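You operate a simulated robot arm through the tools that you are given. There is no shell and no other tool. Be economical: measure what you need, move in short steps, check, and stop when the job is done.

You run a simulated two-armed robot. Do the job below in one go: nothing can be reset, and whatever is moved stays where it is left.

TASK
Put the mounted lens marked "29" from the top of the big table on the silver window and the mounted lens marked "75" on the upper shelf of the open cabinet. Stack the green lens labelled "R65" from the top of the big table on top of the green lens that says "R95". Open the markers drawer, take the purple tag on the top of the big table and put it away in the inside of the markers drawer and shut the drawer again. Turn the regulator knob to 6 bar. Put one of the filter cartons from the upper shelf of the open cabinet on the disc. Do these in any order. Set down upright: purple tag, filter carton.

Only the result counts: the job must be done as asked and must still hold three seconds after the hand-in. Knocking over, shifting, dropping, spilling or breaking anything else fails it.

THE ROBOT
Two 7-joint arms with fingered hands on one trunk, on a base that drives. Base frame: it is fixed to the floor where the robot stands at the start and does not move with it; the origin is under the middle of the robot, x ahead of it, y to its left, z up; the surface under the hand at the start is at about z = 800. Lengths are in mm, angles in degrees, forces in N, time in s.
The left shoulder is at the start at [51, 92, 1008], the right one opposite. With the tool pointing down near the work surface each hand reaches from about 340 to 580 mm from the robot's upright axis, wherever it stands, measured 20 degrees to its own side. Places, roughly: disc [3250, -750, 750]; filter carton [-1750, -1750, 500]; green lens [750, 500, 750]; inside of the markers drawer [3800, -5300, 700]; markers drawer [3800, -5200, 700]; mounted lens [750, 500, 750]; purple tag [500, 750, 750]; regulator knob [-1600, 1200, 400]; silver window [500, -250, 750]; upper shelf of the open cabinet [-1800, -1600, 500]. Payload 2.1 kg a hand.
Tool frame (each hand has its own): the origin (TCP) lies between the finger pads and is the grasp point; the fingertips stand 20 mm ahead of it; z points along the fingers, y is the line along which they close. The gripper opens to 68 mm. The gripper's body begins 23 mm behind the TCP. The gripper is a hand of 5 fingers: y runs from the thumb to the fingers, the wrist lies at [-10, -79, -131] in the tool frame, and closing takes about 1.5 s.
Orientation is that of the tool frame in the base frame, as [roll, pitch, yaw] about the fixed x, y, z axes, in that order (R = Rz(yaw) Ry(pitch) Rx(roll)). With the fingers straight down and the wrist toward the robot, the tool's x, y and z point along [0, 1, 0], [1, 0, 0] and [0, 0, -1] of the base frame.

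THE INTERFACE
- The arms move only by the tool drive_tool. It takes "left_rows", "right_rows" or both (then of equal length, played together; a hand with none holds still); each is a list that holds one entry, the list of rows, each a list of 6 numbers: the shift along the tool's x, y, z in m, then the turn, a rotation vector about the tool's x, y, z in degrees. In form: [[[tx, ty, tz, wx, wy, wz], ...]]. A call has 1 to 10 rows; each row shifts and turns the commanded pose from where the row before left it, along the tool's axes as they then stand. "left_claw" and "right_claw" are, for a hand that has rows, the closure in counts, from 0 (fully open) to 255 (shut), set as the call begins (left out, the last holds). A row lasts 0.2 s, in which the tool goes at most 50 mm and 8.6 degrees; a call with a longer step from one row to the next is refused whole, and so is a gripper value outside its range. Where a pose cannot be reached the arm comes as near as it can. A force on the tool above 40 N (or 10 N above the force at the start of the call, whichever is more), or a blocked arm, ends the call early, and 0.2 s more pass. Each finger travels about 153 mm/s and halts on what it meets, pressing with about 25 N; the grip force reading is that of the motor and also rises with nothing between the fingers. The clock runs only during rows and for 0.2 s after the last one: add rows that do not move to give the fingers time. It gives the time, the measured TCP pose, the force on the tool (base axes), the opening and the grip force at its end, in the units of the frame above (readings bear some noise), with the torque about the TCP (base axes, N m) and any sound that the robot's microphone picked up.
- Cameras (640 x 400 px; columns grow to the right, rows downward): "scene" is now at [135.7, 34.8, 1198.3]; the picture's right is [0.38, -0.93, 0.00], its down [-0.20, -0.08, -0.98] and it looks along [0.91, 0.37, -0.21] (base axes); focal length 239 px, centre (320, 200). "left" rides on the left gripper at [-54, -58, -72] in its tool frame; the picture's right is [-0.57, -0.39, 0.73], its down [0.73, -0.64, 0.23] and it looks along [0.38, 0.66, 0.65] (tool axes); focal length 226 px, centre (320, 200). "right" rides on the right gripper at [54, -58, -72] in its tool frame; the picture's right is [-0.57, 0.39, -0.73], its down [-0.73, -0.64, 0.23] and it looks along [-0.38, 0.66, 0.65] (tool axes); focal length 226 px, centre (320, 200). There is no depth. A picture from a camera that has moved, and an enlarged one, comes with that camera's place and axes in the base frame and with its lens.
- grab_frame(camera): a new picture of that camera. No time passes.
- lift_body(by): slides the trunk up (or, below 0, down) by that many mm; the arms and the scene camera ride with it, the base frame stays. It gives what a move gives, with no picture.
- steer(legs): drives the robot by 1 to 6 legs, each [ahead, left, turn to the left] in mm, mm and degrees, along the robot's own axes; the way and the turn of a leg run together, so that a leg with both is an arc; at most 1500 mm and 180 degrees a leg. The arms and the cameras ride along, it lands a little off, and it stops where it bumps. It gives what a move gives.
- finger_targets(index, middle, ring, little, thumb_bend, thumb_turn, hand): sets how far each is bent, from 0 (flat) to 1 (curled in); at 0.3 the hand is open as for a grip, at 0.7 the pads meet at the TCP. One left out holds its place. A second passes; each finger stops where it meets its share of the squeeze, and holds until it gets a number again. A gripper value or a shape takes the hand back. It gives what a move gives, with no picture; readings hold the bend of each and the force on index, middle, ring, little, thumb and palm. thumb_turn goes from beside the hand (0) to across from the fingers (1), as for a grip.
- hand_shape(shape, hand): the hand has 5 fingers and takes this shape, open, in about a second: jaw (thumb against the fingers, like two jaws); tri (thumb and two fingers); tip (a fingertip pinch); poke (one finger out to press); point (the index stretched); flat (the hand flat); cup (the hand cupped); fist (a fist). The gripper value then closes the fingers along that shape, each until it touches; the sizes above hold for jaw. It gives what a move gives, with no picture.
- turn_head(pan, tilt): turns the head with the scene camera to pan (to the left, within 86 degrees either way) and tilt (down, from -29 to 69), counted from straight ahead of the robot. It gives what a move gives.
- zoom(camera, box): a new picture of the part [left, top, right, bottom] of that camera's present view, enlarged. No time passes.
- close_job(): hands the job in; it is judged then, once.

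Work in short steps. Places have to be worked out from the pictures, the camera data and where the tool is seen: move nearer, look again, correct. Check each grasp and each placing, and mend what went wrong. You have 196 turns and 176 pictures in all, those below and enlarged ones among them. Open the grippers and draw the arms clear of the work before you hand the job in, unless the task says otherwise; then end with one line.

The tools are called by a JSON object that holds its "fn" and its "kwargs". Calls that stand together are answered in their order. drive_tool: Moves the arms, as the interface text tells. Its arguments: {"type":"object","properties":{"left_rows":{"type":"array","items":{"type":"array","items":{"type":"array","items":{"type":"number"}}}},"left_claw":{"type":"number"},"right_rows":{"type":"array","items":{"type":"array","items":{"type":"array","items":{"type":"number"}}}},"right_claw":{"type":"number"}},"required":[]} The other tools are called the same way: lift_body (by) slides the trunk up or down; hand_shape (shape, hand) gives the hand a shape; finger_targets (index, middle, ring, little, thumb_bend, thumb_turn, hand) moves the fingers one by one; steer (legs) drives the base; turn_head (pan, tilt) turns the head that bears the scene camera; grab_frame (camera) takes a picture; zoom (camera, box) takes an enlarged picture of a part of a camera's view; close_job () hands the job in.

At the start:

```text
time: 0.0
left_tool_pos: [326.8, 253.6, 1149.6]
left_ee_rot: [-180.0, 0.0, 90.0]
left_ft_force: [-0.5, 0.0, 0.2]
left_ft_torque: [0.0, -0.03, 0.0]
left_grip_width: 67.5
left_grasp_force: 0.0
left_shape: jaw
left_bend: [0.3, 0.3, 0.3, 0.3, 0.3, 0.98]
left_finger forces: [0.0, 0.0, 0.1, 0.0, 0.0, 0.1]
right_tool_pos: [410.4, -56.7, 1077.2]
right_ee_rot: [180.0, 0.0, 90.0]
right_ft_force: [-0.7, 0.0, 0.5]
right_ft_torque: [0.02, 0.01, -0.02]
right_grip_width: 67.8
right_grasp_force: 0.0
right_shape: jaw
right_bend: [0.3, 0.3, 0.3, 0.3, 0.3, 0.98]
right_finger forces: [0.0, 0.0, 0.1, 0.0, 0.0, 0.0]
trunk travel left (down, up): [-250.0, 654.0]
robot x, y, heading: [1.3, 0.6, -0.1]
head pan, tilt: [22.1, 12.3]
```

scene: 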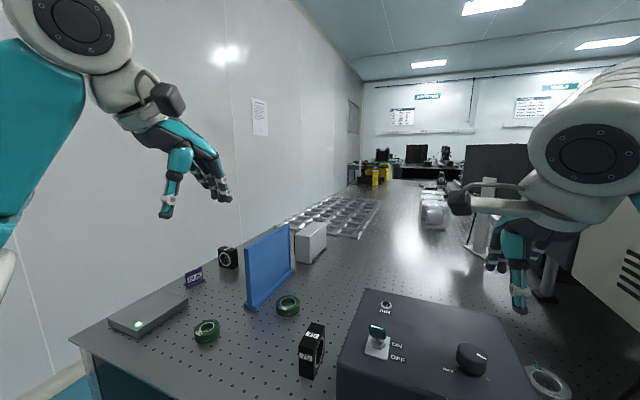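
right: 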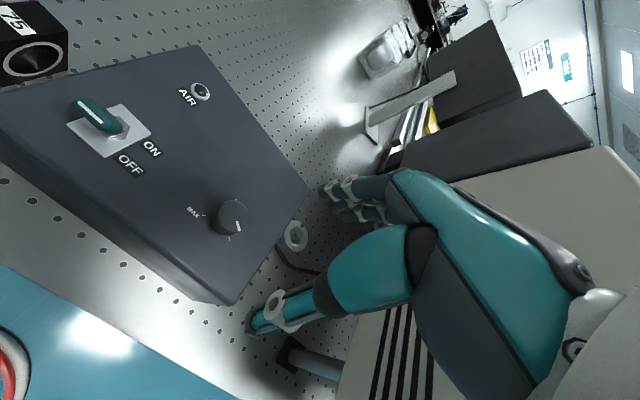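
left: 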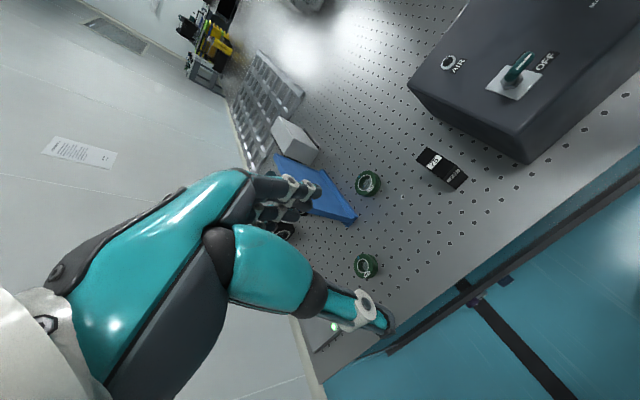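

I start by zooming on the table items to read the labels.

{"fn": "zoom", "kwargs": {"camera": "scene", "box": [100, 220, 340, 390]}}

{"fn": "zoom", "kwargs": {"camera": "left", "box": [240, 100, 500, 300]}}

{"fn": "zoom", "kwargs": {"camera": "right", "box": [0, 0, 400, 250]}}

```text
2.35 times, centred on (220, 305) of scene
camera zoom: at [135.7, 34.8, 1198.3], right [0.38, -0.93, 0.0], down [-0.2, -0.08, -0.98], along [0.91, 0.37, -0.21], focal length 563 px, centre (555, -47)
```

zoom: 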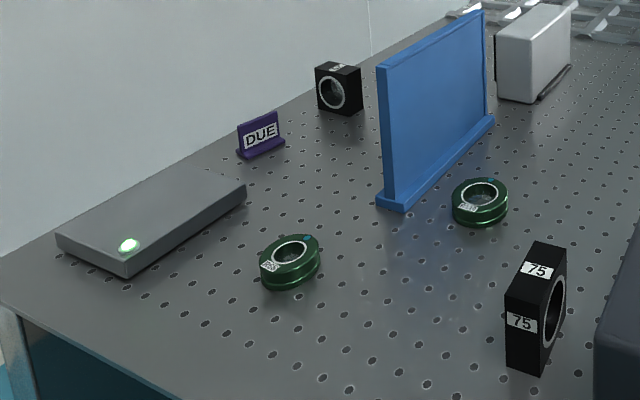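

```text
2.00 times, centred on (370, 200) of left
camera zoom: at [268.2, 199.9, 1222.2], right [-0.39, -0.57, -0.73], down [-0.64, 0.73, -0.23], along [0.66, 0.38, -0.65], focal length 452 px, centre (220, 200)
```

zoom: 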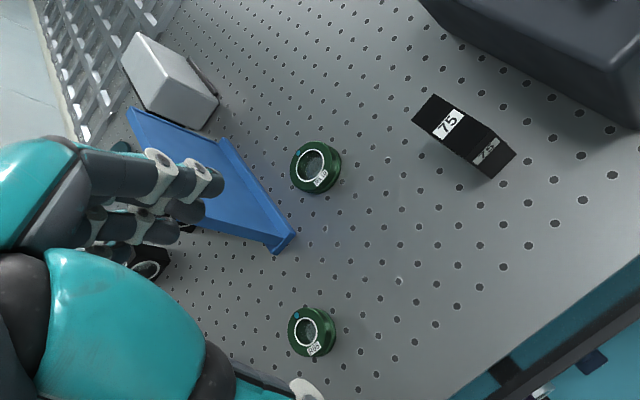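

```text
1.60 times, centred on (200, 125) of right
camera zoom: at [352.6, -2.0, 1149.2], right [0.39, -0.57, 0.73], down [-0.64, -0.73, -0.23], along [0.66, -0.38, -0.65], focal length 362 px, centre (512, 320)
```

zoom: 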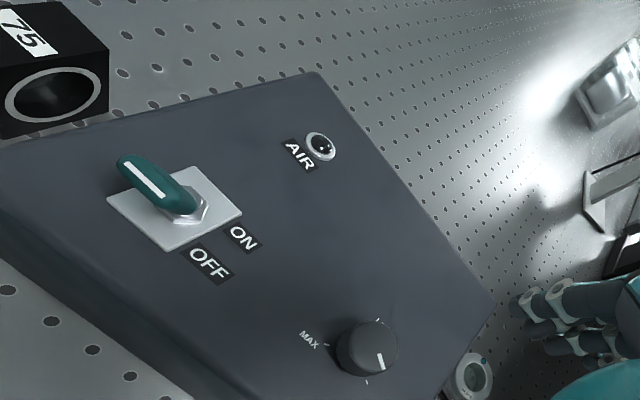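

{"fn": "zoom", "kwargs": {"camera": "left", "box": [335, 160, 415, 290]}}

{"fn": "zoom", "kwargs": {"camera": "scene", "box": [170, 235, 310, 345]}}

{"fn": "zoom", "kwargs": {"camera": "right", "box": [240, 180, 340, 280]}}

{"fn": "turn_head", "kwargs": {"pan": 0, "tilt": 45}}

{"fn": "grab_frame", "kwargs": {"camera": "scene"}}

```text
3.08 times, centred on (375, 225) of left
camera zoom: at [268.2, 199.9, 1222.2], right [-0.39, -0.57, -0.73], down [-0.64, 0.73, -0.23], along [0.66, 0.38, -0.65], focal length 696 px, centre (151, 123)
```

zoom: 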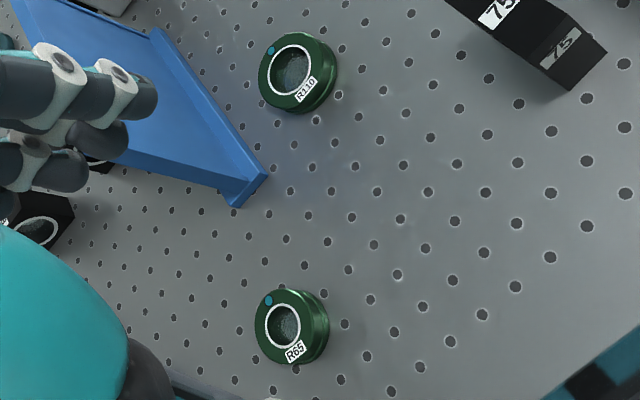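

```text
3.64 times, centred on (240, 290) of scene
camera zoom: at [135.7, 34.8, 1198.3], right [0.38, -0.93, 0.0], down [-0.2, -0.08, -0.98], along [0.91, 0.37, -0.21], focal length 870 px, centre (611, -127)
```

zoom: 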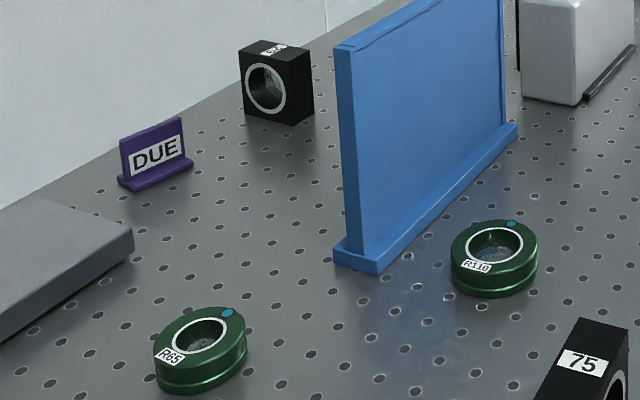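

```text
4.00 times, centred on (290, 230) of right
camera zoom: at [352.6, -2.0, 1149.2], right [0.39, -0.57, 0.73], down [-0.64, -0.73, -0.23], along [0.66, -0.38, -0.65], focal length 904 px, centre (440, 80)
```

zoom: 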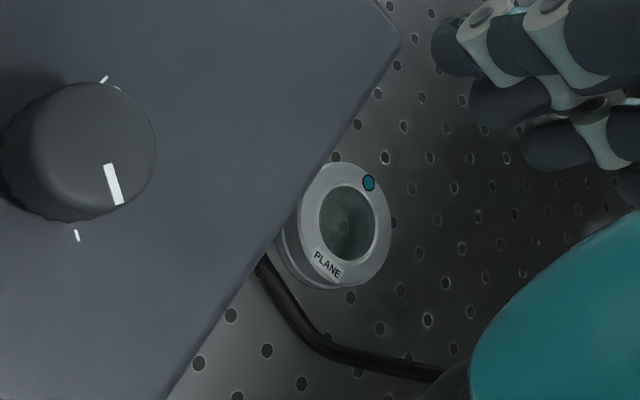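

```text
time: 1.0
left_tool_pos: [326.6, 255.0, 1149.8]
left_ee_rot: [-180.0, 0.0, 90.0]
left_ft_force: [-0.3, -0.2, 0.5]
left_ft_torque: [0.01, 0.01, 0.02]
left_grip_width: 68.0
left_grasp_force: 0.1
left_shape: jaw
left_bend: [0.3, 0.3, 0.3, 0.3, 0.3, 0.98]
left_finger forces: [0.0, 0.1, 0.0, 0.0, 0.0, 0.0]
right_tool_pos: [409.9, -56.4, 1077.0]
right_ee_rot: [179.9, -0.1, 90.0]
right_ft_force: [-0.7, -1.0, -0.7]
right_ft_torque: [-0.01, 0.01, 0.01]
right_grip_width: 67.7
right_grasp_force: 0.1
right_shape: jaw
right_bend: [0.3, 0.3, 0.3, 0.3, 0.3, 0.98]
right_finger forces: [0.1, 0.0, 0.0, 0.0, 0.1, 0.0]
trunk travel left (down, up): [-250.0, 654.0]
robot x, y, heading: [1.0, 2.0, -0.0]
head pan, tilt: [0.0, 45.0]
```

```text
166 pictures are left
camera scene: at [130.6, -0.3, 1147.2], right [0.0, -1.0, 0.0], down [-0.71, 0.0, -0.71], along [0.71, 0.0, -0.71], focal length 239 px, centre (320, 200)
```

scene: 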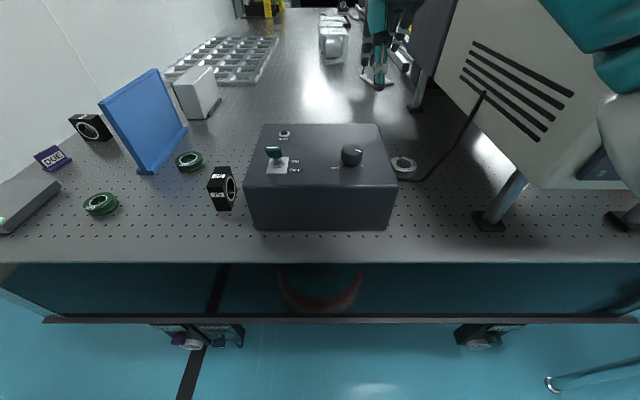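

R65 is the near-left green lens (~[457,428]); the other visible one is R110 (decoy), so R95 is probably hidden behind the blue board. I check the robot's base front and table clearance.

{"fn": "turn_head", "kwargs": {"pan": 0, "tilt": 69}}

{"fn": "grab_frame", "kwargs": {"camera": "scene"}}

```text
time: 1.9
left_tool_pos: [326.6, 254.7, 1150.3]
left_ee_rot: [180.0, 0.1, 90.0]
left_ft_force: [-0.2, 0.1, 0.4]
left_ft_torque: [-0.01, 0.03, 0.03]
left_grip_width: 68.0
left_grasp_force: 0.0
left_shape: jaw
left_bend: [0.3, 0.3, 0.3, 0.3, 0.3, 0.98]
left_finger forces: [0.0, 0.0, 0.0, 0.0, 0.0, 0.1]
right_tool_pos: [410.3, -55.9, 1076.7]
right_ee_rot: [180.0, -0.1, 90.0]
right_ft_force: [0.2, -0.6, 0.7]
right_ft_torque: [0.01, 0.0, -0.01]
right_grip_width: 68.1
right_grasp_force: 0.1
right_shape: jaw
right_bend: [0.3, 0.3, 0.3, 0.3, 0.3, 0.98]
right_finger forces: [0.0, 0.0, 0.0, 0.0, 0.0, 0.0]
trunk travel left (down, up): [-250.0, 654.0]
robot x, y, heading: [-3.6, 3.1, 0.3]
head pan, tilt: [0.0, 68.8]
```

```text
165 pictures are left
camera scene: at [105.2, -0.3, 1118.3], right [0.0, -1.0, 0.0], down [-0.93, 0.0, -0.36], along [0.36, 0.0, -0.93], focal length 239 px, centre (320, 200)
```

scene: 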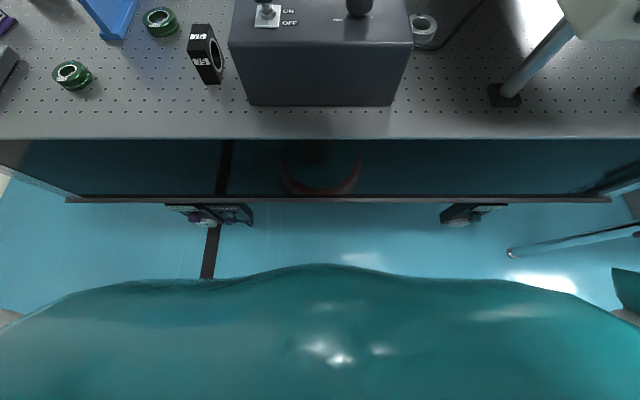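

{"fn": "turn_head", "kwargs": {"pan": 60, "tilt": 30}}

{"fn": "grab_frame", "kwargs": {"camera": "scene"}}

```text
time: 3.2
left_tool_pos: [327.3, 253.9, 1149.3]
left_ee_rot: [180.0, 0.1, 90.0]
left_ft_force: [-0.3, 0.7, 0.6]
left_ft_torque: [0.02, 0.04, 0.0]
left_grip_width: 67.9
left_grasp_force: 0.1
left_shape: jaw
left_bend: [0.3, 0.3, 0.3, 0.3, 0.3, 0.98]
left_finger forces: [0.0, 0.1, 0.0, 0.0, 0.1, 0.0]
right_tool_pos: [410.3, -56.0, 1078.1]
right_ee_rot: [180.0, -0.1, 90.0]
right_ft_force: [0.4, 0.3, -0.8]
right_ft_torque: [-0.04, 0.0, 0.0]
right_grip_width: 67.6
right_grasp_force: 0.0
right_shape: jaw
right_bend: [0.3, 0.3, 0.3, 0.3, 0.3, 0.98]
right_finger forces: [0.1, 0.0, 0.0, 0.0, 0.1, 0.0]
trunk travel left (down, up): [-250.0, 654.0]
robot x, y, heading: [-1.7, 0.5, -0.1]
head pan, tilt: [60.0, 30.0]
```

```text
164 pictures are left
camera scene: at [94.5, 78.0, 1169.7], right [0.87, -0.5, 0.0], down [-0.25, -0.43, -0.87], along [0.43, 0.75, -0.5], focal length 239 px, centre (320, 200)
```

scene: 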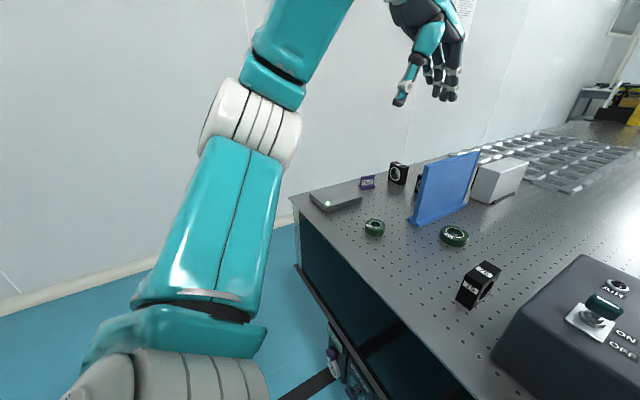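

The wall is ~1 m beyond the table's left edge, so I can later work from that side. First do the regulator: turn in place to face it and look.

{"fn": "steer", "kwargs": {"legs": [[0, 0, 140]]}}

{"fn": "turn_head", "kwargs": {"pan": 0, "tilt": 15}}

{"fn": "grab_frame", "kwargs": {"camera": "scene"}}

{"fn": "turn_head", "kwargs": {"pan": 70, "tilt": 15}}

{"fn": "grab_frame", "kwargs": {"camera": "scene"}}

```text
time: 9.3
left_tool_pos: [-414.8, 18.0, 1150.5]
left_ee_rot: [-179.9, 0.0, -130.4]
left_ft_force: [-0.4, 0.3, -0.1]
left_ft_torque: [0.01, -0.01, -0.01]
left_grip_width: 68.0
left_grasp_force: 0.2
left_shape: jaw
left_bend: [0.3, 0.3, 0.3, 0.3, 0.3, 0.98]
left_finger forces: [0.1, 0.0, 0.0, 0.1, 0.0, 0.0]
right_tool_pos: [-276.2, 309.5, 1077.4]
right_ee_rot: [-179.9, 0.0, -130.4]
right_ft_force: [0.1, -0.4, 0.4]
right_ft_torque: [-0.02, -0.01, 0.03]
right_grip_width: 67.6
right_grasp_force: 0.0
right_shape: jaw
right_bend: [0.3, 0.3, 0.3, 0.3, 0.3, 0.98]
right_finger forces: [0.0, 0.0, 0.0, 0.0, 0.1, 0.0]
trunk travel left (down, up): [-250.0, 654.0]
robot x, y, heading: [-3.0, -1.1, 139.5]
head pan, tilt: [60.0, 30.0]
```

```text
time: 10.6
left_tool_pos: [-414.7, 17.2, 1148.3]
left_ee_rot: [180.0, 0.0, -130.4]
left_ft_force: [0.6, -0.9, 0.4]
left_ft_torque: [0.03, -0.03, 0.03]
left_grip_width: 67.6
left_grasp_force: 0.1
left_shape: jaw
left_bend: [0.3, 0.3, 0.3, 0.3, 0.3, 0.98]
left_finger forces: [0.1, 0.1, 0.0, 0.0, 0.0, 0.0]
right_tool_pos: [-276.4, 309.3, 1077.2]
right_ee_rot: [-179.9, 0.0, -130.4]
right_ft_force: [0.5, 0.1, -0.7]
right_ft_torque: [0.01, -0.01, 0.02]
right_grip_width: 67.9
right_grasp_force: 0.0
right_shape: jaw
right_bend: [0.3, 0.3, 0.3, 0.3, 0.3, 0.98]
right_finger forces: [0.0, 0.0, 0.1, 0.2, 0.1, 0.0]
trunk travel left (down, up): [-250.0, 654.0]
robot x, y, heading: [-1.2, -2.8, 139.6]
head pan, tilt: [0.0, 15.0]
```

```text
163 pictures are left
camera scene: at [-113.8, 93.8, 1193.9], right [0.65, 0.76, 0.0], down [0.2, -0.17, -0.97], along [-0.74, 0.63, -0.26], focal length 239 px, centre (320, 200)
```

scene: 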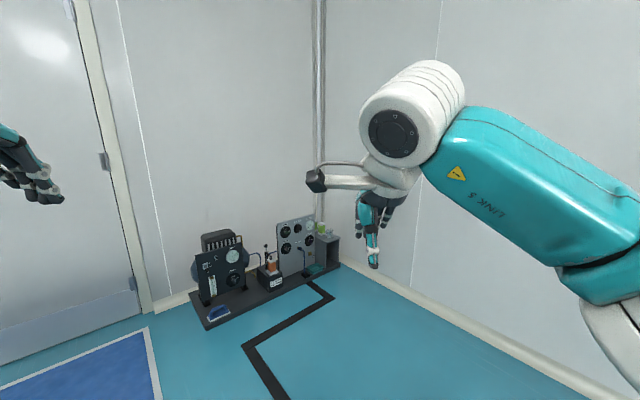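

```text
time: 12.0
left_tool_pos: [-413.4, 18.9, 1149.8]
left_ee_rot: [179.9, -0.1, -130.4]
left_ft_force: [0.0, 0.4, 0.4]
left_ft_torque: [0.0, -0.02, 0.02]
left_grip_width: 67.9
left_grasp_force: 0.0
left_shape: jaw
left_bend: [0.3, 0.3, 0.3, 0.3, 0.3, 0.98]
left_finger forces: [0.0, 0.0, 0.0, 0.0, 0.0, 0.0]
right_tool_pos: [-276.9, 308.6, 1077.2]
right_ee_rot: [-180.0, 0.1, -130.4]
right_ft_force: [-1.3, 0.4, -0.4]
right_ft_torque: [-0.03, 0.02, 0.01]
right_grip_width: 67.7
right_grasp_force: 0.1
right_shape: jaw
right_bend: [0.3, 0.3, 0.3, 0.3, 0.3, 0.98]
right_finger forces: [0.0, 0.0, 0.0, 0.0, 0.0, 0.0]
trunk travel left (down, up): [-250.0, 654.0]
robot x, y, heading: [-2.6, 0.2, 139.6]
head pan, tilt: [70.0, 15.0]
```

```text
162 pictures are left
camera scene: at [-123.9, -12.7, 1194.0], right [-0.49, 0.87, 0.0], down [0.23, 0.13, -0.97], along [-0.84, -0.48, -0.26], focal length 239 px, centre (320, 200)
```

scene: 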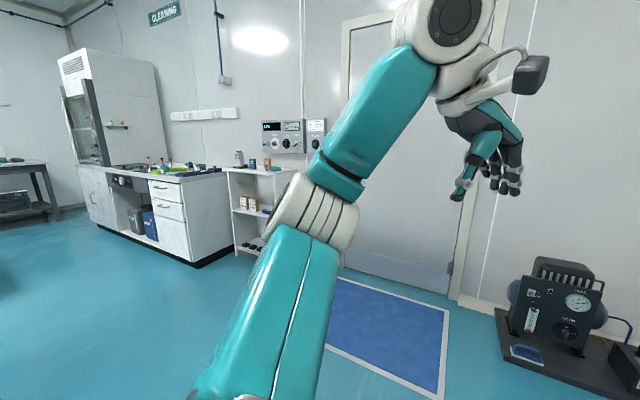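

{"fn": "zoom", "kwargs": {"camera": "scene", "box": [490, 240, 640, 400]}}

{"fn": "zoom", "kwargs": {"camera": "scene", "box": [220, 140, 310, 260]}}

{"fn": "turn_head", "kwargs": {"pan": 0, "tilt": 15}}

{"fn": "zoom", "kwargs": {"camera": "scene", "box": [180, 200, 350, 340]}}

```text
2.50 times, centred on (565, 320) of scene
camera zoom: at [-123.9, -12.7, 1194.0], right [-0.49, 0.87, 0.0], down [0.23, 0.13, -0.97], along [-0.84, -0.48, -0.26], focal length 598 px, centre (-292, -100)
```

zoom: 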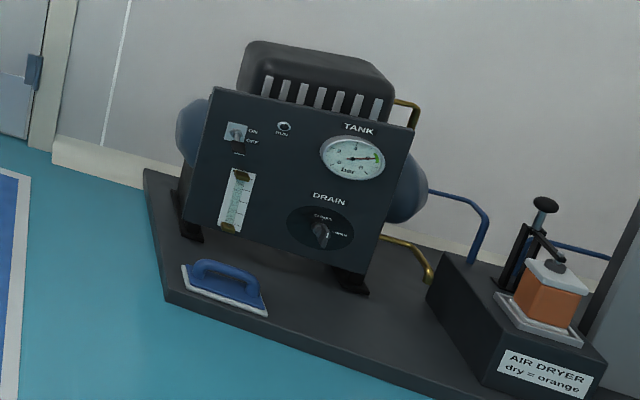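

```text
3.33 times, centred on (265, 200) of scene
camera zoom: at [-123.9, -12.7, 1194.0], right [-0.49, 0.87, 0.0], down [0.23, 0.13, -0.97], along [-0.84, -0.48, -0.26], focal length 797 px, centre (503, 200)
```

zoom: 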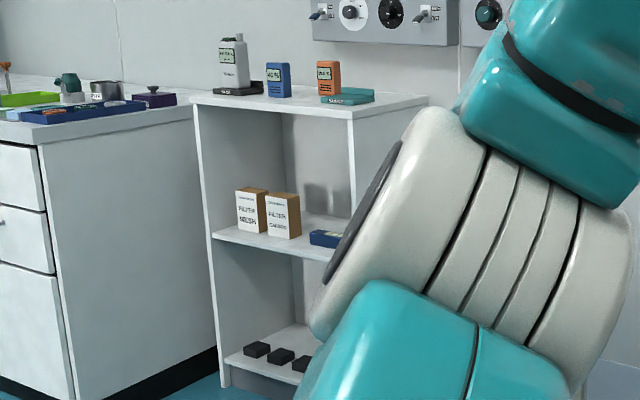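

```text
time: 13.4
left_tool_pos: [-413.5, 19.1, 1149.8]
left_ee_rot: [179.9, 0.1, -130.4]
left_ft_force: [0.1, -0.3, 0.2]
left_ft_torque: [-0.04, 0.02, 0.0]
left_grip_width: 67.6
left_grasp_force: 0.1
left_shape: jaw
left_bend: [0.3, 0.3, 0.3, 0.3, 0.3, 0.98]
left_finger forces: [0.0, 0.0, 0.0, 0.0, 0.0, 0.0]
right_tool_pos: [-276.7, 309.0, 1076.2]
right_ee_rot: [179.9, 0.1, -130.5]
right_ft_force: [-0.2, -1.3, -0.3]
right_ft_torque: [0.01, -0.01, 0.0]
right_grip_width: 67.8
right_grasp_force: 0.1
right_shape: jaw
right_bend: [0.3, 0.3, 0.3, 0.3, 0.3, 0.98]
right_finger forces: [0.0, 0.0, 0.1, 0.0, 0.1, 0.0]
trunk travel left (down, up): [-250.0, 654.0]
robot x, y, heading: [4.0, -2.7, 139.6]
head pan, tilt: [0.0, 15.0]
```

```text
2.86 times, centred on (265, 270) of scene
camera zoom: at [-113.8, 93.9, 1194.0], right [0.65, 0.76, 0.0], down [0.2, -0.17, -0.97], along [-0.74, 0.63, -0.26], focal length 683 px, centre (477, 0)
```

zoom: 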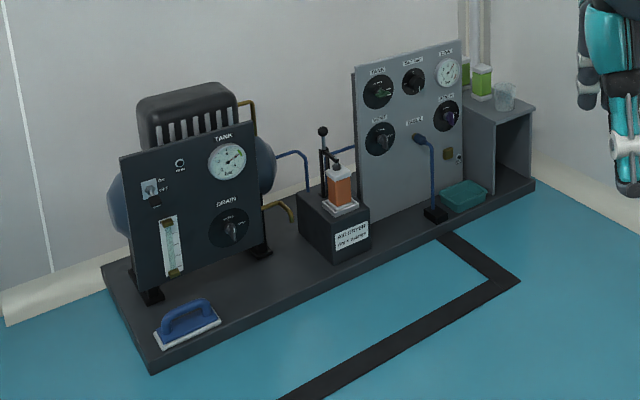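

The grey panel on the low bench has the labelled knobs. I drive nearer, facing it.

{"fn": "steer", "kwargs": {"legs": [[1181, -308, 0], [0, 0, 40.4]]}}

{"fn": "turn_head", "kwargs": {"pan": 0, "tilt": 35}}

{"fn": "grab_frame", "kwargs": {"camera": "scene"}}

```text
time: 21.4
left_tool_pos: [-1020.1, 731.8, 1150.0]
left_ee_rot: [-180.0, 0.0, -89.5]
left_ft_force: [-0.8, -1.1, 0.7]
left_ft_torque: [0.02, 0.02, 0.0]
left_grip_width: 67.7
left_grasp_force: 0.0
left_shape: jaw
left_bend: [0.3, 0.3, 0.3, 0.3, 0.3, 0.98]
left_finger forces: [0.0, 0.0, 0.0, 0.1, 0.0, 0.0]
right_tool_pos: [-1105.0, 1040.7, 1078.2]
right_ee_rot: [180.0, 0.0, -89.4]
right_ft_force: [0.1, 0.7, 0.3]
right_ft_torque: [-0.02, -0.01, 0.02]
right_grip_width: 67.7
right_grasp_force: 0.1
right_shape: jaw
right_bend: [0.3, 0.3, 0.3, 0.3, 0.3, 0.98]
right_finger forces: [0.0, 0.0, 0.0, 0.1, 0.1, 0.0]
trunk travel left (down, up): [-250.0, 654.0]
robot x, y, heading: [-693.7, 988.3, -179.4]
head pan, tilt: [0.0, 15.0]
```

```text
time: 22.3
left_tool_pos: [-1018.3, 730.9, 1149.4]
left_ee_rot: [180.0, 0.0, -89.6]
left_ft_force: [-0.5, 0.4, 0.5]
left_ft_torque: [0.01, 0.02, -0.02]
left_grip_width: 67.9
left_grasp_force: 0.0
left_shape: jaw
left_bend: [0.3, 0.3, 0.3, 0.3, 0.3, 0.98]
left_finger forces: [0.0, 0.1, 0.1, 0.0, 0.0, 0.1]
right_tool_pos: [-1105.8, 1040.9, 1077.0]
right_ee_rot: [180.0, 0.0, -89.5]
right_ft_force: [-0.6, -0.4, 0.3]
right_ft_torque: [0.01, 0.02, -0.02]
right_grip_width: 67.6
right_grasp_force: 0.0
right_shape: jaw
right_bend: [0.3, 0.3, 0.3, 0.3, 0.3, 0.98]
right_finger forces: [0.0, 0.1, 0.1, 0.1, 0.0, 0.0]
trunk travel left (down, up): [-250.0, 654.0]
robot x, y, heading: [-690.4, 990.7, -179.3]
head pan, tilt: [0.0, 35.0]
```

```text
158 pictures are left
camera scene: at [-837.4, 986.9, 1162.0], right [-0.01, 1.0, 0.0], down [0.57, 0.0, -0.82], along [-0.82, -0.01, -0.57], focal length 239 px, centre (320, 200)
```

scene: 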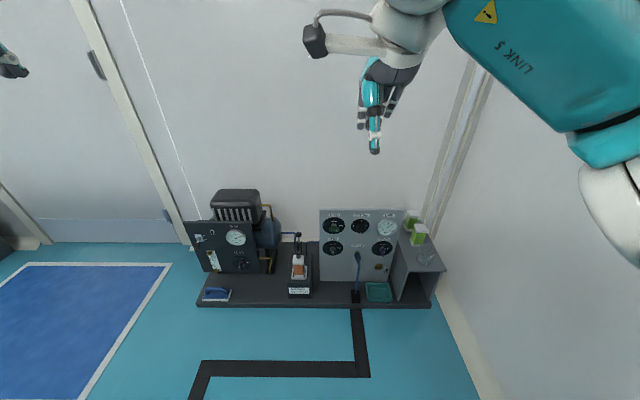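

{"fn": "zoom", "kwargs": {"camera": "scene", "box": [280, 190, 450, 310]}}

{"fn": "zoom", "kwargs": {"camera": "scene", "box": [315, 200, 405, 260]}}

```text
3.33 times, centred on (365, 250) of scene
camera zoom: at [-837.4, 986.9, 1162.0], right [-0.01, 1.0, 0.0], down [0.57, 0.0, -0.82], along [-0.82, -0.01, -0.57], focal length 797 px, centre (170, 33)
```

zoom: 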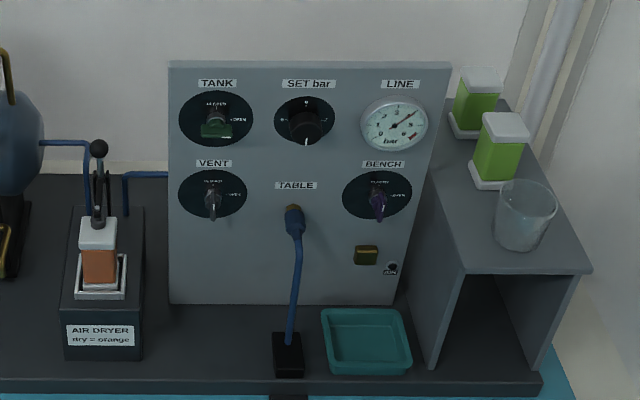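

```text
6.67 times, centred on (360, 230) of scene
camera zoom: at [-837.4, 986.9, 1162.0], right [-0.01, 1.0, 0.0], down [0.57, 0.0, -0.82], along [-0.82, -0.01, -0.57], focal length 1594 px, centre (53, 0)
```

zoom: 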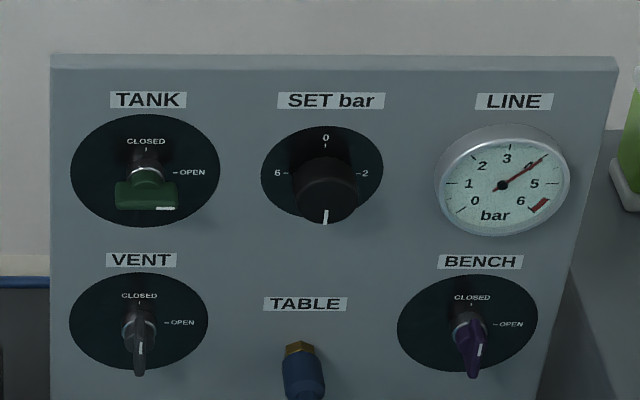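

The regulator ("SET bar") points to 4 (down); 6 is at left, i.e. 90° clockwise. Knob at about [-1625,1155,465], panel plane x≈-1655. Drive 460 mm closer and lower the trunk.

{"fn": "steer", "kwargs": {"legs": [[460, 0, 0]]}}

{"fn": "lift_body", "kwargs": {"by": -250}}

{"fn": "turn_head", "kwargs": {"pan": -20, "tilt": 40}}

{"fn": "grab_frame", "kwargs": {"camera": "scene"}}

```text
time: 25.0
left_tool_pos: [-1481.9, 727.7, 1150.1]
left_ee_rot: [180.0, 0.0, -89.7]
left_ft_force: [-0.3, 0.0, 0.0]
left_ft_torque: [0.01, 0.01, -0.03]
left_grip_width: 67.6
left_grasp_force: 0.1
left_shape: jaw
left_bend: [0.3, 0.3, 0.3, 0.3, 0.3, 0.98]
left_finger forces: [0.1, 0.0, 0.0, 0.0, 0.0, 0.0]
right_tool_pos: [-1567.1, 1040.7, 1076.5]
right_ee_rot: [-180.0, 0.0, -89.8]
right_ft_force: [-0.3, 0.6, 0.1]
right_ft_torque: [0.02, 0.01, -0.02]
right_grip_width: 67.6
right_grasp_force: 0.1
right_shape: jaw
right_bend: [0.3, 0.3, 0.3, 0.3, 0.3, 0.98]
right_finger forces: [0.1, 0.0, 0.0, 0.1, 0.0, 0.0]
trunk travel left (down, up): [-250.0, 654.0]
robot x, y, heading: [-1156.2, 985.0, -179.7]
head pan, tilt: [0.0, 35.0]
```

```text
time: 27.6
left_tool_pos: [-1481.5, 729.4, 900.8]
left_ee_rot: [-180.0, 0.0, -89.7]
left_ft_force: [-0.8, 0.8, -0.5]
left_ft_torque: [0.01, -0.03, 0.01]
left_grip_width: 67.5
left_grasp_force: 0.2
left_shape: jaw
left_bend: [0.3, 0.3, 0.3, 0.3, 0.3, 0.98]
left_finger forces: [0.0, 0.0, 0.1, 0.0, 0.1, 0.1]
right_tool_pos: [-1566.7, 1040.7, 827.4]
right_ee_rot: [180.0, 0.0, -89.8]
right_ft_force: [0.6, -0.6, -0.2]
right_ft_torque: [-0.01, -0.02, 0.0]
right_grip_width: 67.8
right_grasp_force: 0.1
right_shape: jaw
right_bend: [0.3, 0.3, 0.3, 0.3, 0.3, 0.98]
right_finger forces: [0.0, 0.1, 0.1, 0.0, 0.1, 0.0]
trunk travel left (down, up): [0.0, 904.0]
robot x, y, heading: [-1158.7, 984.7, -179.8]
head pan, tilt: [0.0, 35.0]
```

```text
time: 28.4
left_tool_pos: [-1481.1, 729.2, 899.4]
left_ee_rot: [180.0, 0.0, -89.7]
left_ft_force: [0.2, 0.3, 0.4]
left_ft_torque: [0.04, 0.0, -0.01]
left_grip_width: 67.8
left_grasp_force: 0.1
left_shape: jaw
left_bend: [0.3, 0.3, 0.3, 0.3, 0.3, 0.98]
left_finger forces: [0.1, 0.0, 0.0, 0.0, 0.1, 0.0]
right_tool_pos: [-1566.5, 1038.8, 827.2]
right_ee_rot: [-180.0, 0.0, -89.7]
right_ft_force: [0.6, 0.4, -0.2]
right_ft_torque: [-0.03, 0.02, 0.02]
right_grip_width: 67.5
right_grasp_force: 0.0
right_shape: jaw
right_bend: [0.3, 0.3, 0.3, 0.3, 0.3, 0.98]
right_finger forces: [0.0, 0.1, 0.0, 0.0, 0.1, 0.0]
trunk travel left (down, up): [0.0, 904.0]
robot x, y, heading: [-1160.4, 985.5, -179.4]
head pan, tilt: [-20.0, 40.0]
```

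```text
155 pictures are left
camera scene: at [-1353.5, 1013.1, 898.1], right [0.34, 0.94, 0.0], down [0.61, -0.22, -0.77], along [-0.72, 0.26, -0.64], focal length 239 px, centre (320, 200)
```

scene: 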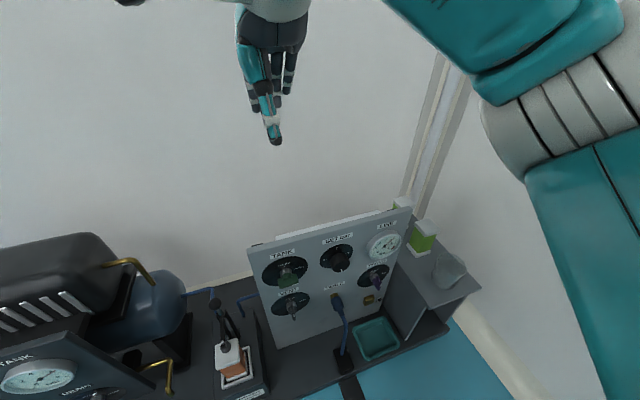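

{"fn": "zoom", "kwargs": {"camera": "scene", "box": [240, 195, 420, 315]}}

```text
3.33 times, centred on (330, 255) of scene
camera zoom: at [-1353.5, 1013.1, 898.1], right [0.34, 0.94, 0.0], down [0.61, -0.22, -0.77], along [-0.72, 0.26, -0.64], focal length 797 px, centre (287, 17)
```

zoom: 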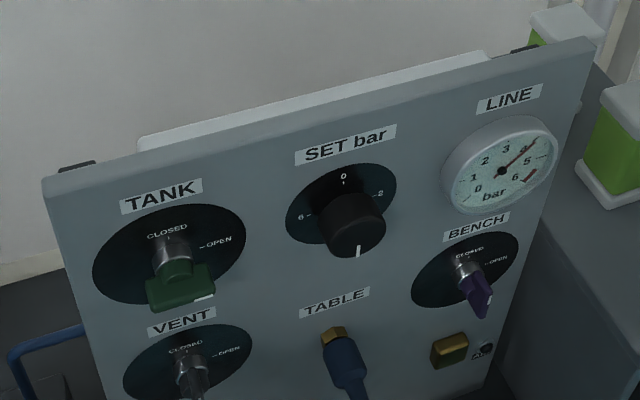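

Triangulated knob face centre ≈ [-1613,1153,473]. Rotate the right hand to point ahead (10 rows of -8.5° about tool x, then a last -5°).

{"fn": "drive_tool", "kwargs": {"right_rows": [[[0, 0, 0, -8.5, 0, 0], [0, 0, 0, -8.5, 0, 0], [0, 0, 0, -8.5, 0, 0], [0, 0, 0, -8.5, 0, 0], [0, 0, 0, -8.5, 0, 0], [0, 0, 0, -8.5, 0, 0], [0, 0, 0, -8.5, 0, 0], [0, 0, 0, -8.5, 0, 0], [0, 0, 0, -8.5, 0, 0], [0, 0, 0, -8.5, 0, 0]]], "right_claw": 0}}

{"fn": "drive_tool", "kwargs": {"right_rows": [[[-0.02, -0.04, 0, -5, 0, 0], [-0.02, -0.04, 0, 0, 0, 0], [-0.02, -0.04, 0, 0, 0, 0], [-0.02, -0.04, 0, 0, 0, 0], [-0.02, -0.04, 0, 0, 0, 0], [-0.014, -0.04, 0, 0, 0, 0], [0, -0.04, 0, 0, 0, 0], [0, -0.04, 0, 0, 0, 0], [0, -0.032, 0, 0, 0, 0]]]}}

{"fn": "grab_frame", "kwargs": {"camera": "right"}}

{"fn": "grab_frame", "kwargs": {"camera": "scene"}}

```text
time: 30.6
left_tool_pos: [-1481.5, 730.6, 899.7]
left_ee_rot: [180.0, 0.0, -89.8]
left_ft_force: [-0.4, -0.2, 0.1]
left_ft_torque: [0.02, -0.05, 0.01]
left_grip_width: 67.8
left_grasp_force: 0.1
left_shape: jaw
left_bend: [0.3, 0.3, 0.3, 0.3, 0.3, 0.98]
left_finger forces: [0.0, 0.1, 0.0, 0.0, 0.0, 0.1]
right_tool_pos: [-1563.5, 1026.6, 821.9]
right_ee_rot: [95.0, 0.0, -90.0]
right_ft_force: [0.4, 0.1, 0.1]
right_ft_torque: [0.03, -0.01, -0.02]
right_grip_width: 67.9
right_grasp_force: 0.1
right_shape: jaw
right_bend: [0.3, 0.3, 0.3, 0.3, 0.3, 0.98]
right_finger forces: [0.1, 0.0, 0.0, 0.0, 0.0, 0.0]
right hand out of reach, approached as far as the arm can: row 9, 10
trunk travel left (down, up): [0.0, 904.0]
robot x, y, heading: [-1158.1, 987.9, -179.7]
head pan, tilt: [-20.0, 40.0]
```

```text
time: 32.6
left_tool_pos: [-1481.8, 729.5, 900.2]
left_ee_rot: [-179.9, 0.0, -89.7]
left_ft_force: [-0.3, 0.4, -0.5]
left_ft_torque: [0.02, 0.0, -0.01]
left_grip_width: 67.8
left_grasp_force: 0.1
left_shape: jaw
left_bend: [0.3, 0.3, 0.3, 0.3, 0.3, 0.98]
left_finger forces: [0.0, 0.0, 0.0, 0.1, 0.0, 0.0]
right_tool_pos: [-1609.7, 920.5, 738.9]
right_ee_rot: [90.3, -0.1, -89.9]
right_ft_force: [0.0, -0.3, 0.5]
right_ft_torque: [-0.02, 0.01, 0.0]
right_grip_width: 67.7
right_grasp_force: 0.0
right_shape: jaw
right_bend: [0.3, 0.3, 0.3, 0.3, 0.3, 0.98]
right_finger forces: [0.1, 0.0, 0.0, 0.0, 0.0, 0.0]
right hand out of reach, approached as far as the arm can: row 1, 2, 3, 4, 5, 6, 7, 8, 9
trunk travel left (down, up): [0.0, 904.0]
robot x, y, heading: [-1158.3, 986.5, -179.8]
head pan, tilt: [-20.0, 40.0]
```

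```text
153 pictures are left
camera right: at [-1538.0, 865.9, 682.1], right [0.72, 0.57, 0.39], down [-0.23, 0.73, -0.64], along [-0.65, 0.38, 0.66], focal length 226 px, centre (320, 200)
```

right: 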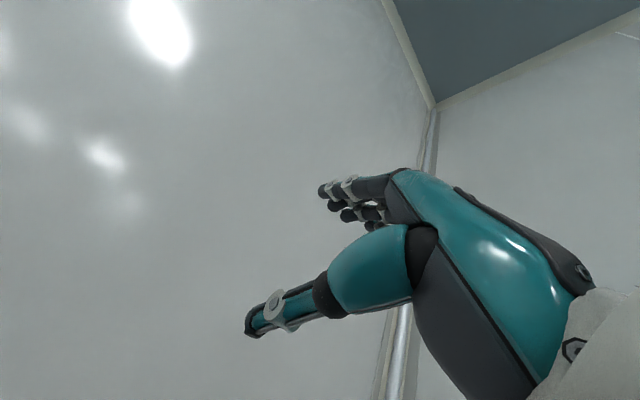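

```text
152 pictures are left
camera scene: at [-1353.5, 1013.1, 898.1], right [0.34, 0.94, 0.0], down [0.61, -0.22, -0.77], along [-0.72, 0.26, -0.64], focal length 239 px, centre (320, 200)
```

scene: 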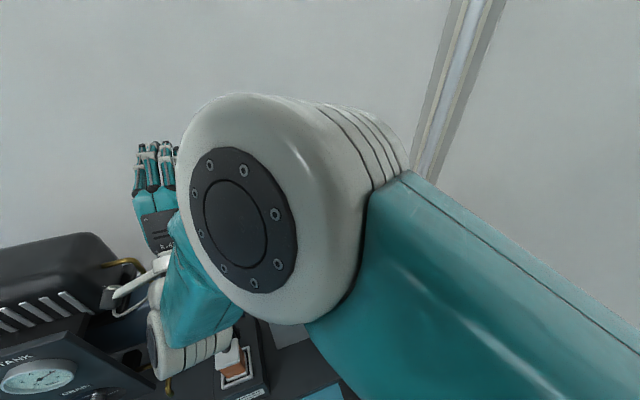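

The thumb-below pose is hard for the arm. I back the hand up and away, then roll it so the wrist sits left of the TCP (palm-left, natural pose).

{"fn": "drive_tool", "kwargs": {"right_rows": [[[0, 0.03, -0.02, 0, 0, 0], [0, 0.03, -0.02, 0, 0, 8.5], [0, 0, 0, 0, 0, 8.5], [0, 0, 0, 0, 0, 8.5], [0, 0, 0, 0, 0, 8.5], [0, 0, 0, 0, 0, 8.5], [0, 0, 0, 0, 0, 8.5], [0, 0, 0, 0, 0, 8.5], [0, 0, 0, 0, 0, 8.5], [0, 0, 0, 0, 0, 8.5]]]}}

```text
time: 34.9
left_tool_pos: [-1481.3, 729.1, 900.4]
left_ee_rot: [-180.0, 0.0, -89.8]
left_ft_force: [0.5, -0.3, -0.8]
left_ft_torque: [0.02, 0.01, -0.01]
left_grip_width: 67.6
left_grasp_force: 0.0
left_shape: jaw
left_bend: [0.3, 0.3, 0.3, 0.3, 0.3, 0.98]
left_finger forces: [0.0, 0.0, 0.0, 0.1, 0.0, 0.1]
right_tool_pos: [-1586.9, 930.0, 817.4]
right_ee_rot: [89.9, -76.5, -89.6]
right_ft_force: [0.0, -0.8, -0.1]
right_ft_torque: [-0.02, 0.0, -0.01]
right_grip_width: 67.7
right_grasp_force: 0.0
right_shape: jaw
right_bend: [0.3, 0.3, 0.3, 0.3, 0.3, 0.98]
right_finger forces: [0.0, 0.1, 0.0, 0.1, 0.0, 0.0]
right hand out of reach, approached as far as the arm can: row 2, 3, 4, 5, 7
trunk travel left (down, up): [0.0, 904.0]
robot x, y, heading: [-1160.4, 984.7, -179.7]
head pan, tilt: [-20.0, 40.0]
```

{"fn": "drive_tool", "kwargs": {"right_rows": [[[0, 0, -0.027, 0, 0, 8], [0, 0.0, 0, 0, 0, 5.5], [0, 0.04, 0, 0, 0, 0], [0, 0.04, 0, 0, 0, 0], [0, 0.04, 0, 0, 0, 0], [0, 0.04, 0, 0, 0, 0], [0, 0.04, 0, 0, 0, 0], [-0.03, 0.023, 0, 0, 0, 0], [-0.04, 0, 0, 0, 0, 0], [-0.04, 0, 0, 0, 0, 0]]]}}

```text
time: 37.0
left_tool_pos: [-1481.5, 729.6, 900.1]
left_ee_rot: [-180.0, 0.0, -89.7]
left_ft_force: [0.0, -0.5, -0.1]
left_ft_torque: [0.0, -0.04, -0.03]
left_grip_width: 67.4
left_grasp_force: 0.0
left_shape: jaw
left_bend: [0.3, 0.3, 0.3, 0.3, 0.3, 0.98]
left_finger forces: [0.1, 0.0, 0.0, 0.0, 0.0, 0.1]
right_tool_pos: [-1568.3, 1147.2, 714.8]
right_ee_rot: [-106.1, -89.9, 106.4]
right_ft_force: [-0.5, 0.1, -1.3]
right_ft_torque: [-0.01, 0.02, -0.01]
right_grip_width: 67.7
right_grasp_force: 0.0
right_shape: jaw
right_bend: [0.3, 0.3, 0.3, 0.3, 0.3, 0.98]
right_finger forces: [0.1, 0.1, 0.1, 0.0, 0.0, 0.0]
right hand out of reach, approached as far as the arm can: row 10
trunk travel left (down, up): [0.0, 904.0]
robot x, y, heading: [-1154.0, 980.0, -179.7]
head pan, tilt: [-20.0, 40.0]
```

The hand is too near the shoulder; I back the base 130 mm, then lower the hand to the knob's height.

{"fn": "steer", "kwargs": {"legs": [[-130, 0, 0]]}}

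{"fn": "drive_tool", "kwargs": {"right_rows": [[[-0.04, 0, 0.02, 0, 0, 0], [-0.04, 0, 0.02, 0, 0, 0], [-0.04, 0, 0.02, 0, 0, 0], [-0.04, 0, 0.02, 0, 0, 0], [-0.04, 0, 0.02, 0, 0, 0], [-0.04, 0, 0.02, 0, 0, 0]]]}}

{"fn": "grab_frame", "kwargs": {"camera": "scene"}}

```text
time: 38.3
left_tool_pos: [-1351.0, 729.3, 899.5]
left_ee_rot: [-179.9, 0.0, -89.7]
left_ft_force: [0.9, -0.1, 0.2]
left_ft_torque: [0.03, -0.02, 0.0]
left_grip_width: 67.7
left_grasp_force: 0.1
left_shape: jaw
left_bend: [0.3, 0.3, 0.3, 0.3, 0.3, 0.98]
left_finger forces: [0.0, 0.0, 0.0, 0.0, 0.0, 0.0]
right_tool_pos: [-1438.4, 1146.7, 715.2]
right_ee_rot: [-115.8, -89.9, 116.0]
right_ft_force: [-0.1, -0.8, -0.5]
right_ft_torque: [0.0, -0.04, -0.01]
right_grip_width: 67.6
right_grasp_force: 0.1
right_shape: jaw
right_bend: [0.3, 0.3, 0.3, 0.3, 0.3, 0.98]
right_finger forces: [0.0, 0.1, 0.0, 0.0, 0.0, 0.0]
trunk travel left (down, up): [0.0, 904.0]
robot x, y, heading: [-1023.2, 984.0, -179.9]
head pan, tilt: [-20.0, 40.0]
```

```text
time: 39.7
left_tool_pos: [-1352.0, 730.7, 900.4]
left_ee_rot: [-180.0, 0.1, -89.8]
left_ft_force: [-0.1, 0.6, -1.0]
left_ft_torque: [-0.01, -0.02, 0.05]
left_grip_width: 67.4
left_grasp_force: 0.1
left_shape: jaw
left_bend: [0.3, 0.3, 0.3, 0.3, 0.3, 0.98]
left_finger forces: [0.0, 0.0, 0.0, 0.0, 0.1, 0.1]
right_tool_pos: [-1556.4, 1144.8, 478.5]
right_ee_rot: [-149.7, -89.7, 150.0]
right_ft_force: [-0.6, -0.2, -0.7]
right_ft_torque: [0.03, -0.04, 0.03]
right_grip_width: 68.0
right_grasp_force: 0.0
right_shape: jaw
right_bend: [0.3, 0.3, 0.3, 0.3, 0.3, 0.98]
right_finger forces: [0.0, 0.0, 0.1, 0.0, 0.1, 0.0]
right hand out of reach, approached as far as the arm can: row 1, 6
trunk travel left (down, up): [0.0, 904.0]
robot x, y, heading: [-1025.4, 985.9, -179.7]
head pan, tilt: [-20.0, 40.0]
```

```text
151 pictures are left
camera scene: at [-1223.0, 1014.0, 898.1], right [0.34, 0.94, 0.0], down [0.61, -0.22, -0.77], along [-0.72, 0.26, -0.64], focal length 239 px, centre (320, 200)
```

scene: 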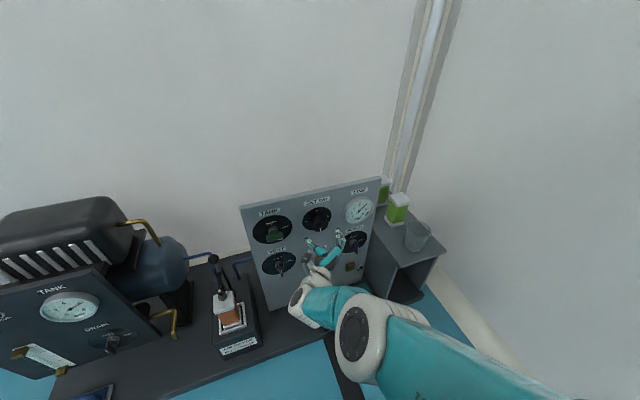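

{"fn": "drive_tool", "kwargs": {"right_rows": [[[0, 0, 0, 0, 0, 8.5], [0, 0, 0, 0, 0, 8.5], [0, 0, 0, 0, 0, 8.5], [0, 0, 0, 0, 0, 8.5], [0, 0, 0, 0, 0, 8.5], [0, 0, 0, 0, 0, 8.5], [0, 0, 0, 0, 0, 8.5], [0, 0, 0, 0, 0, 8.5], [0, 0, 0, 0, 0, 8.5], [0, 0, 0, 0, 0, 8.5]]]}}

{"fn": "zoom", "kwargs": {"camera": "scene", "box": [235, 170, 395, 310]}}

```text
time: 41.9
left_tool_pos: [-1352.7, 731.0, 900.7]
left_ee_rot: [180.0, -0.1, -89.7]
left_ft_force: [0.2, -0.2, -0.4]
left_ft_torque: [0.0, -0.02, 0.0]
left_grip_width: 67.8
left_grasp_force: 0.0
left_shape: jaw
left_bend: [0.3, 0.3, 0.3, 0.3, 0.3, 0.98]
left_finger forces: [0.1, 0.1, 0.0, 0.0, 0.0, 0.1]
right_tool_pos: [-1561.2, 1127.9, 546.8]
right_ee_rot: [-90.1, -4.7, 90.2]
right_ft_force: [-1.2, -0.1, -0.5]
right_ft_torque: [0.02, -0.01, -0.02]
right_grip_width: 68.0
right_grasp_force: 0.0
right_shape: jaw
right_bend: [0.3, 0.3, 0.3, 0.3, 0.3, 0.98]
right_finger forces: [0.0, 0.1, 0.0, 0.0, 0.0, 0.0]
right hand out of reach, approached as far as the arm can: row 10
trunk travel left (down, up): [0.0, 904.0]
robot x, y, heading: [-1021.8, 984.1, -179.8]
head pan, tilt: [-20.0, 40.0]
```

```text
2.86 times, centred on (315, 240) of scene
camera zoom: at [-1223.1, 1014.0, 898.2], right [0.34, 0.94, 0.0], down [0.61, -0.22, -0.77], along [-0.72, 0.26, -0.64], focal length 683 px, centre (334, 86)
```

zoom: 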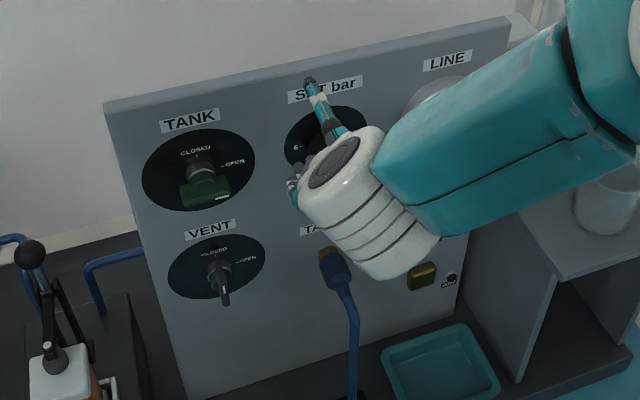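

Supination works up to ~80°. I roll back to 30° before palm-left so the turn runs -30° → +60°.

{"fn": "drive_tool", "kwargs": {"right_rows": [[[0, 0, 0, 0, 0, -8.5], [0, 0, 0, 0, 0, -8.5], [0, 0, 0, 0, 0, -8.5], [0, 0, 0, 0, 0, -8.5], [0, 0, 0, 0, 0, -8.5], [0, 0, 0, 0, 0, -8.5], [0, 0, 0, 0, 0, -8.5], [0, 0, 0, 0, 0, -8.5], [0, 0, 0, 0, 0, -8.5], [0, 0, 0, 0, 0, -8.5]]]}}

{"fn": "drive_tool", "kwargs": {"right_rows": [[[0, 0, 0, 0, 0, -8.5], [0, 0, 0, 0, 0, -8.5], [0, 0, 0, 0, 0, -8.5], [0, 0, 0, 0, 0, -4.5], [0, 0, 0, 0, 0, 0]]]}}

```text
time: 44.1
left_tool_pos: [-1351.9, 730.7, 899.8]
left_ee_rot: [-180.0, 0.0, -89.8]
left_ft_force: [-0.1, 0.0, -0.8]
left_ft_torque: [0.0, 0.01, 0.02]
left_grip_width: 67.8
left_grasp_force: 0.0
left_shape: jaw
left_bend: [0.3, 0.3, 0.3, 0.3, 0.3, 0.98]
left_finger forces: [0.0, 0.0, 0.0, 0.0, 0.1, 0.1]
right_tool_pos: [-1562.3, 1126.7, 549.3]
right_ee_rot: [132.6, -89.8, -132.4]
right_ft_force: [-0.1, -0.3, -0.3]
right_ft_torque: [0.01, -0.01, -0.03]
right_grip_width: 67.7
right_grasp_force: 0.0
right_shape: jaw
right_bend: [0.3, 0.3, 0.3, 0.3, 0.3, 0.98]
right_finger forces: [0.0, 0.1, 0.1, 0.0, 0.1, 0.1]
trunk travel left (down, up): [0.0, 904.0]
robot x, y, heading: [-1024.7, 987.7, -179.8]
head pan, tilt: [-20.0, 40.0]
```

```text
time: 45.3
left_tool_pos: [-1351.4, 730.5, 899.0]
left_ee_rot: [-180.0, 0.1, -89.7]
left_ft_force: [0.2, -0.1, 0.2]
left_ft_torque: [-0.01, 0.0, -0.04]
left_grip_width: 67.8
left_grasp_force: 0.0
left_shape: jaw
left_bend: [0.3, 0.3, 0.3, 0.3, 0.3, 0.98]
left_finger forces: [0.0, 0.0, 0.0, 0.1, 0.0, 0.1]
right_tool_pos: [-1554.7, 1071.5, 594.6]
right_ee_rot: [91.4, -60.6, -91.8]
right_ft_force: [-0.4, 2.1, 0.2]
right_ft_torque: [-0.01, 0.01, 0.02]
right_grip_width: 67.7
right_grasp_force: 0.1
right_shape: jaw
right_bend: [0.3, 0.3, 0.3, 0.3, 0.3, 0.98]
right_finger forces: [0.0, 0.0, 0.1, 0.0, 0.1, 0.0]
right hand out of reach, approached as far as the arm can: row 2, 3, 4
trunk travel left (down, up): [0.0, 904.0]
robot x, y, heading: [-1023.7, 985.6, -179.8]
head pan, tilt: [-20.0, 40.0]
```

{"fn": "drive_tool", "kwargs": {"right_rows": [[[0, 0, 0, 0, 0, 8], [0, 0, 0, 0, 0, 8], [0, 0, 0, 0, 0, 8], [0, 0, 0, 0, 0, 5.5], [-0.03, 0.021, 0, 0, 0, 0], [-0.03, 0.021, 0, 0, 0, 0], [-0.03, 0.02, 0, 0, 0, 0], [-0.03, 0.02, 0, 0, 0, 0], [0, 0, 0, 0, 0, 0]]]}}

{"fn": "zoom", "kwargs": {"camera": "scene", "box": [235, 170, 395, 310]}}

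{"fn": "grab_frame", "kwargs": {"camera": "right"}}

```text
time: 47.3
left_tool_pos: [-1353.0, 729.7, 900.0]
left_ee_rot: [180.0, 0.0, -89.9]
left_ft_force: [-0.4, -0.3, -0.3]
left_ft_torque: [-0.02, 0.01, -0.02]
left_grip_width: 67.7
left_grasp_force: 0.0
left_shape: jaw
left_bend: [0.3, 0.3, 0.3, 0.3, 0.3, 0.98]
left_finger forces: [0.0, 0.0, 0.0, 0.0, 0.0, 0.1]
right_tool_pos: [-1555.7, 1156.4, 473.3]
right_ee_rot: [122.1, -89.6, -121.8]
right_ft_force: [0.4, 0.6, -0.3]
right_ft_torque: [0.02, 0.0, 0.0]
right_grip_width: 67.9
right_grasp_force: 0.1
right_shape: jaw
right_bend: [0.3, 0.3, 0.3, 0.3, 0.3, 0.98]
right_finger forces: [0.0, 0.0, 0.0, 0.0, 0.1, 0.0]
trunk travel left (down, up): [0.0, 904.0]
robot x, y, heading: [-1027.6, 984.5, -179.9]
head pan, tilt: [-20.0, 40.0]
```

```text
2.86 times, centred on (315, 240) of scene
camera zoom: at [-1223.0, 1013.9, 898.1], right [0.34, 0.94, 0.0], down [0.61, -0.22, -0.77], along [-0.72, 0.26, -0.64], focal length 683 px, centre (334, 86)
```

zoom: 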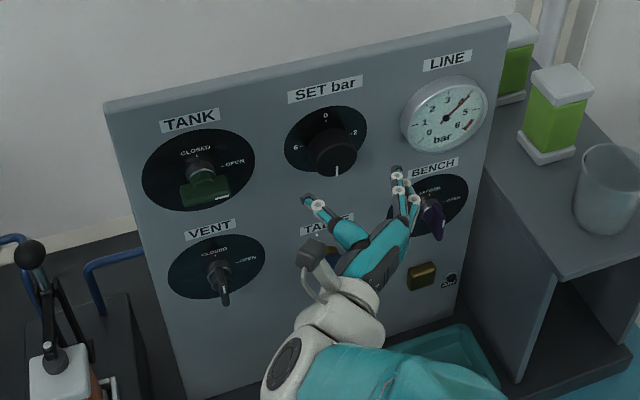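

```text
148 pictures are left
camera right: at [-1483.0, 1098.0, 528.6], right [0.73, 0.39, -0.56], down [-0.22, -0.64, -0.74], along [-0.65, 0.66, -0.38], focal length 226 px, centre (320, 200)
```

right: 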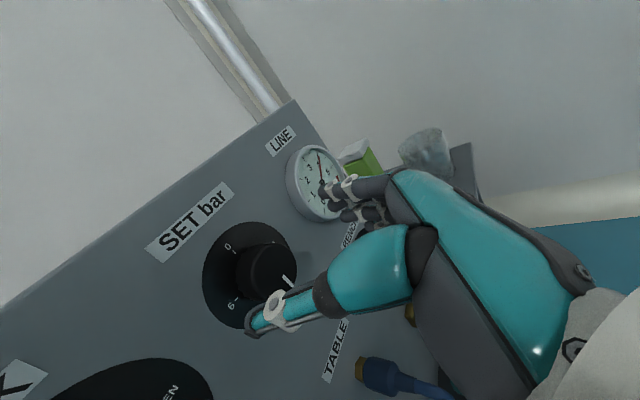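

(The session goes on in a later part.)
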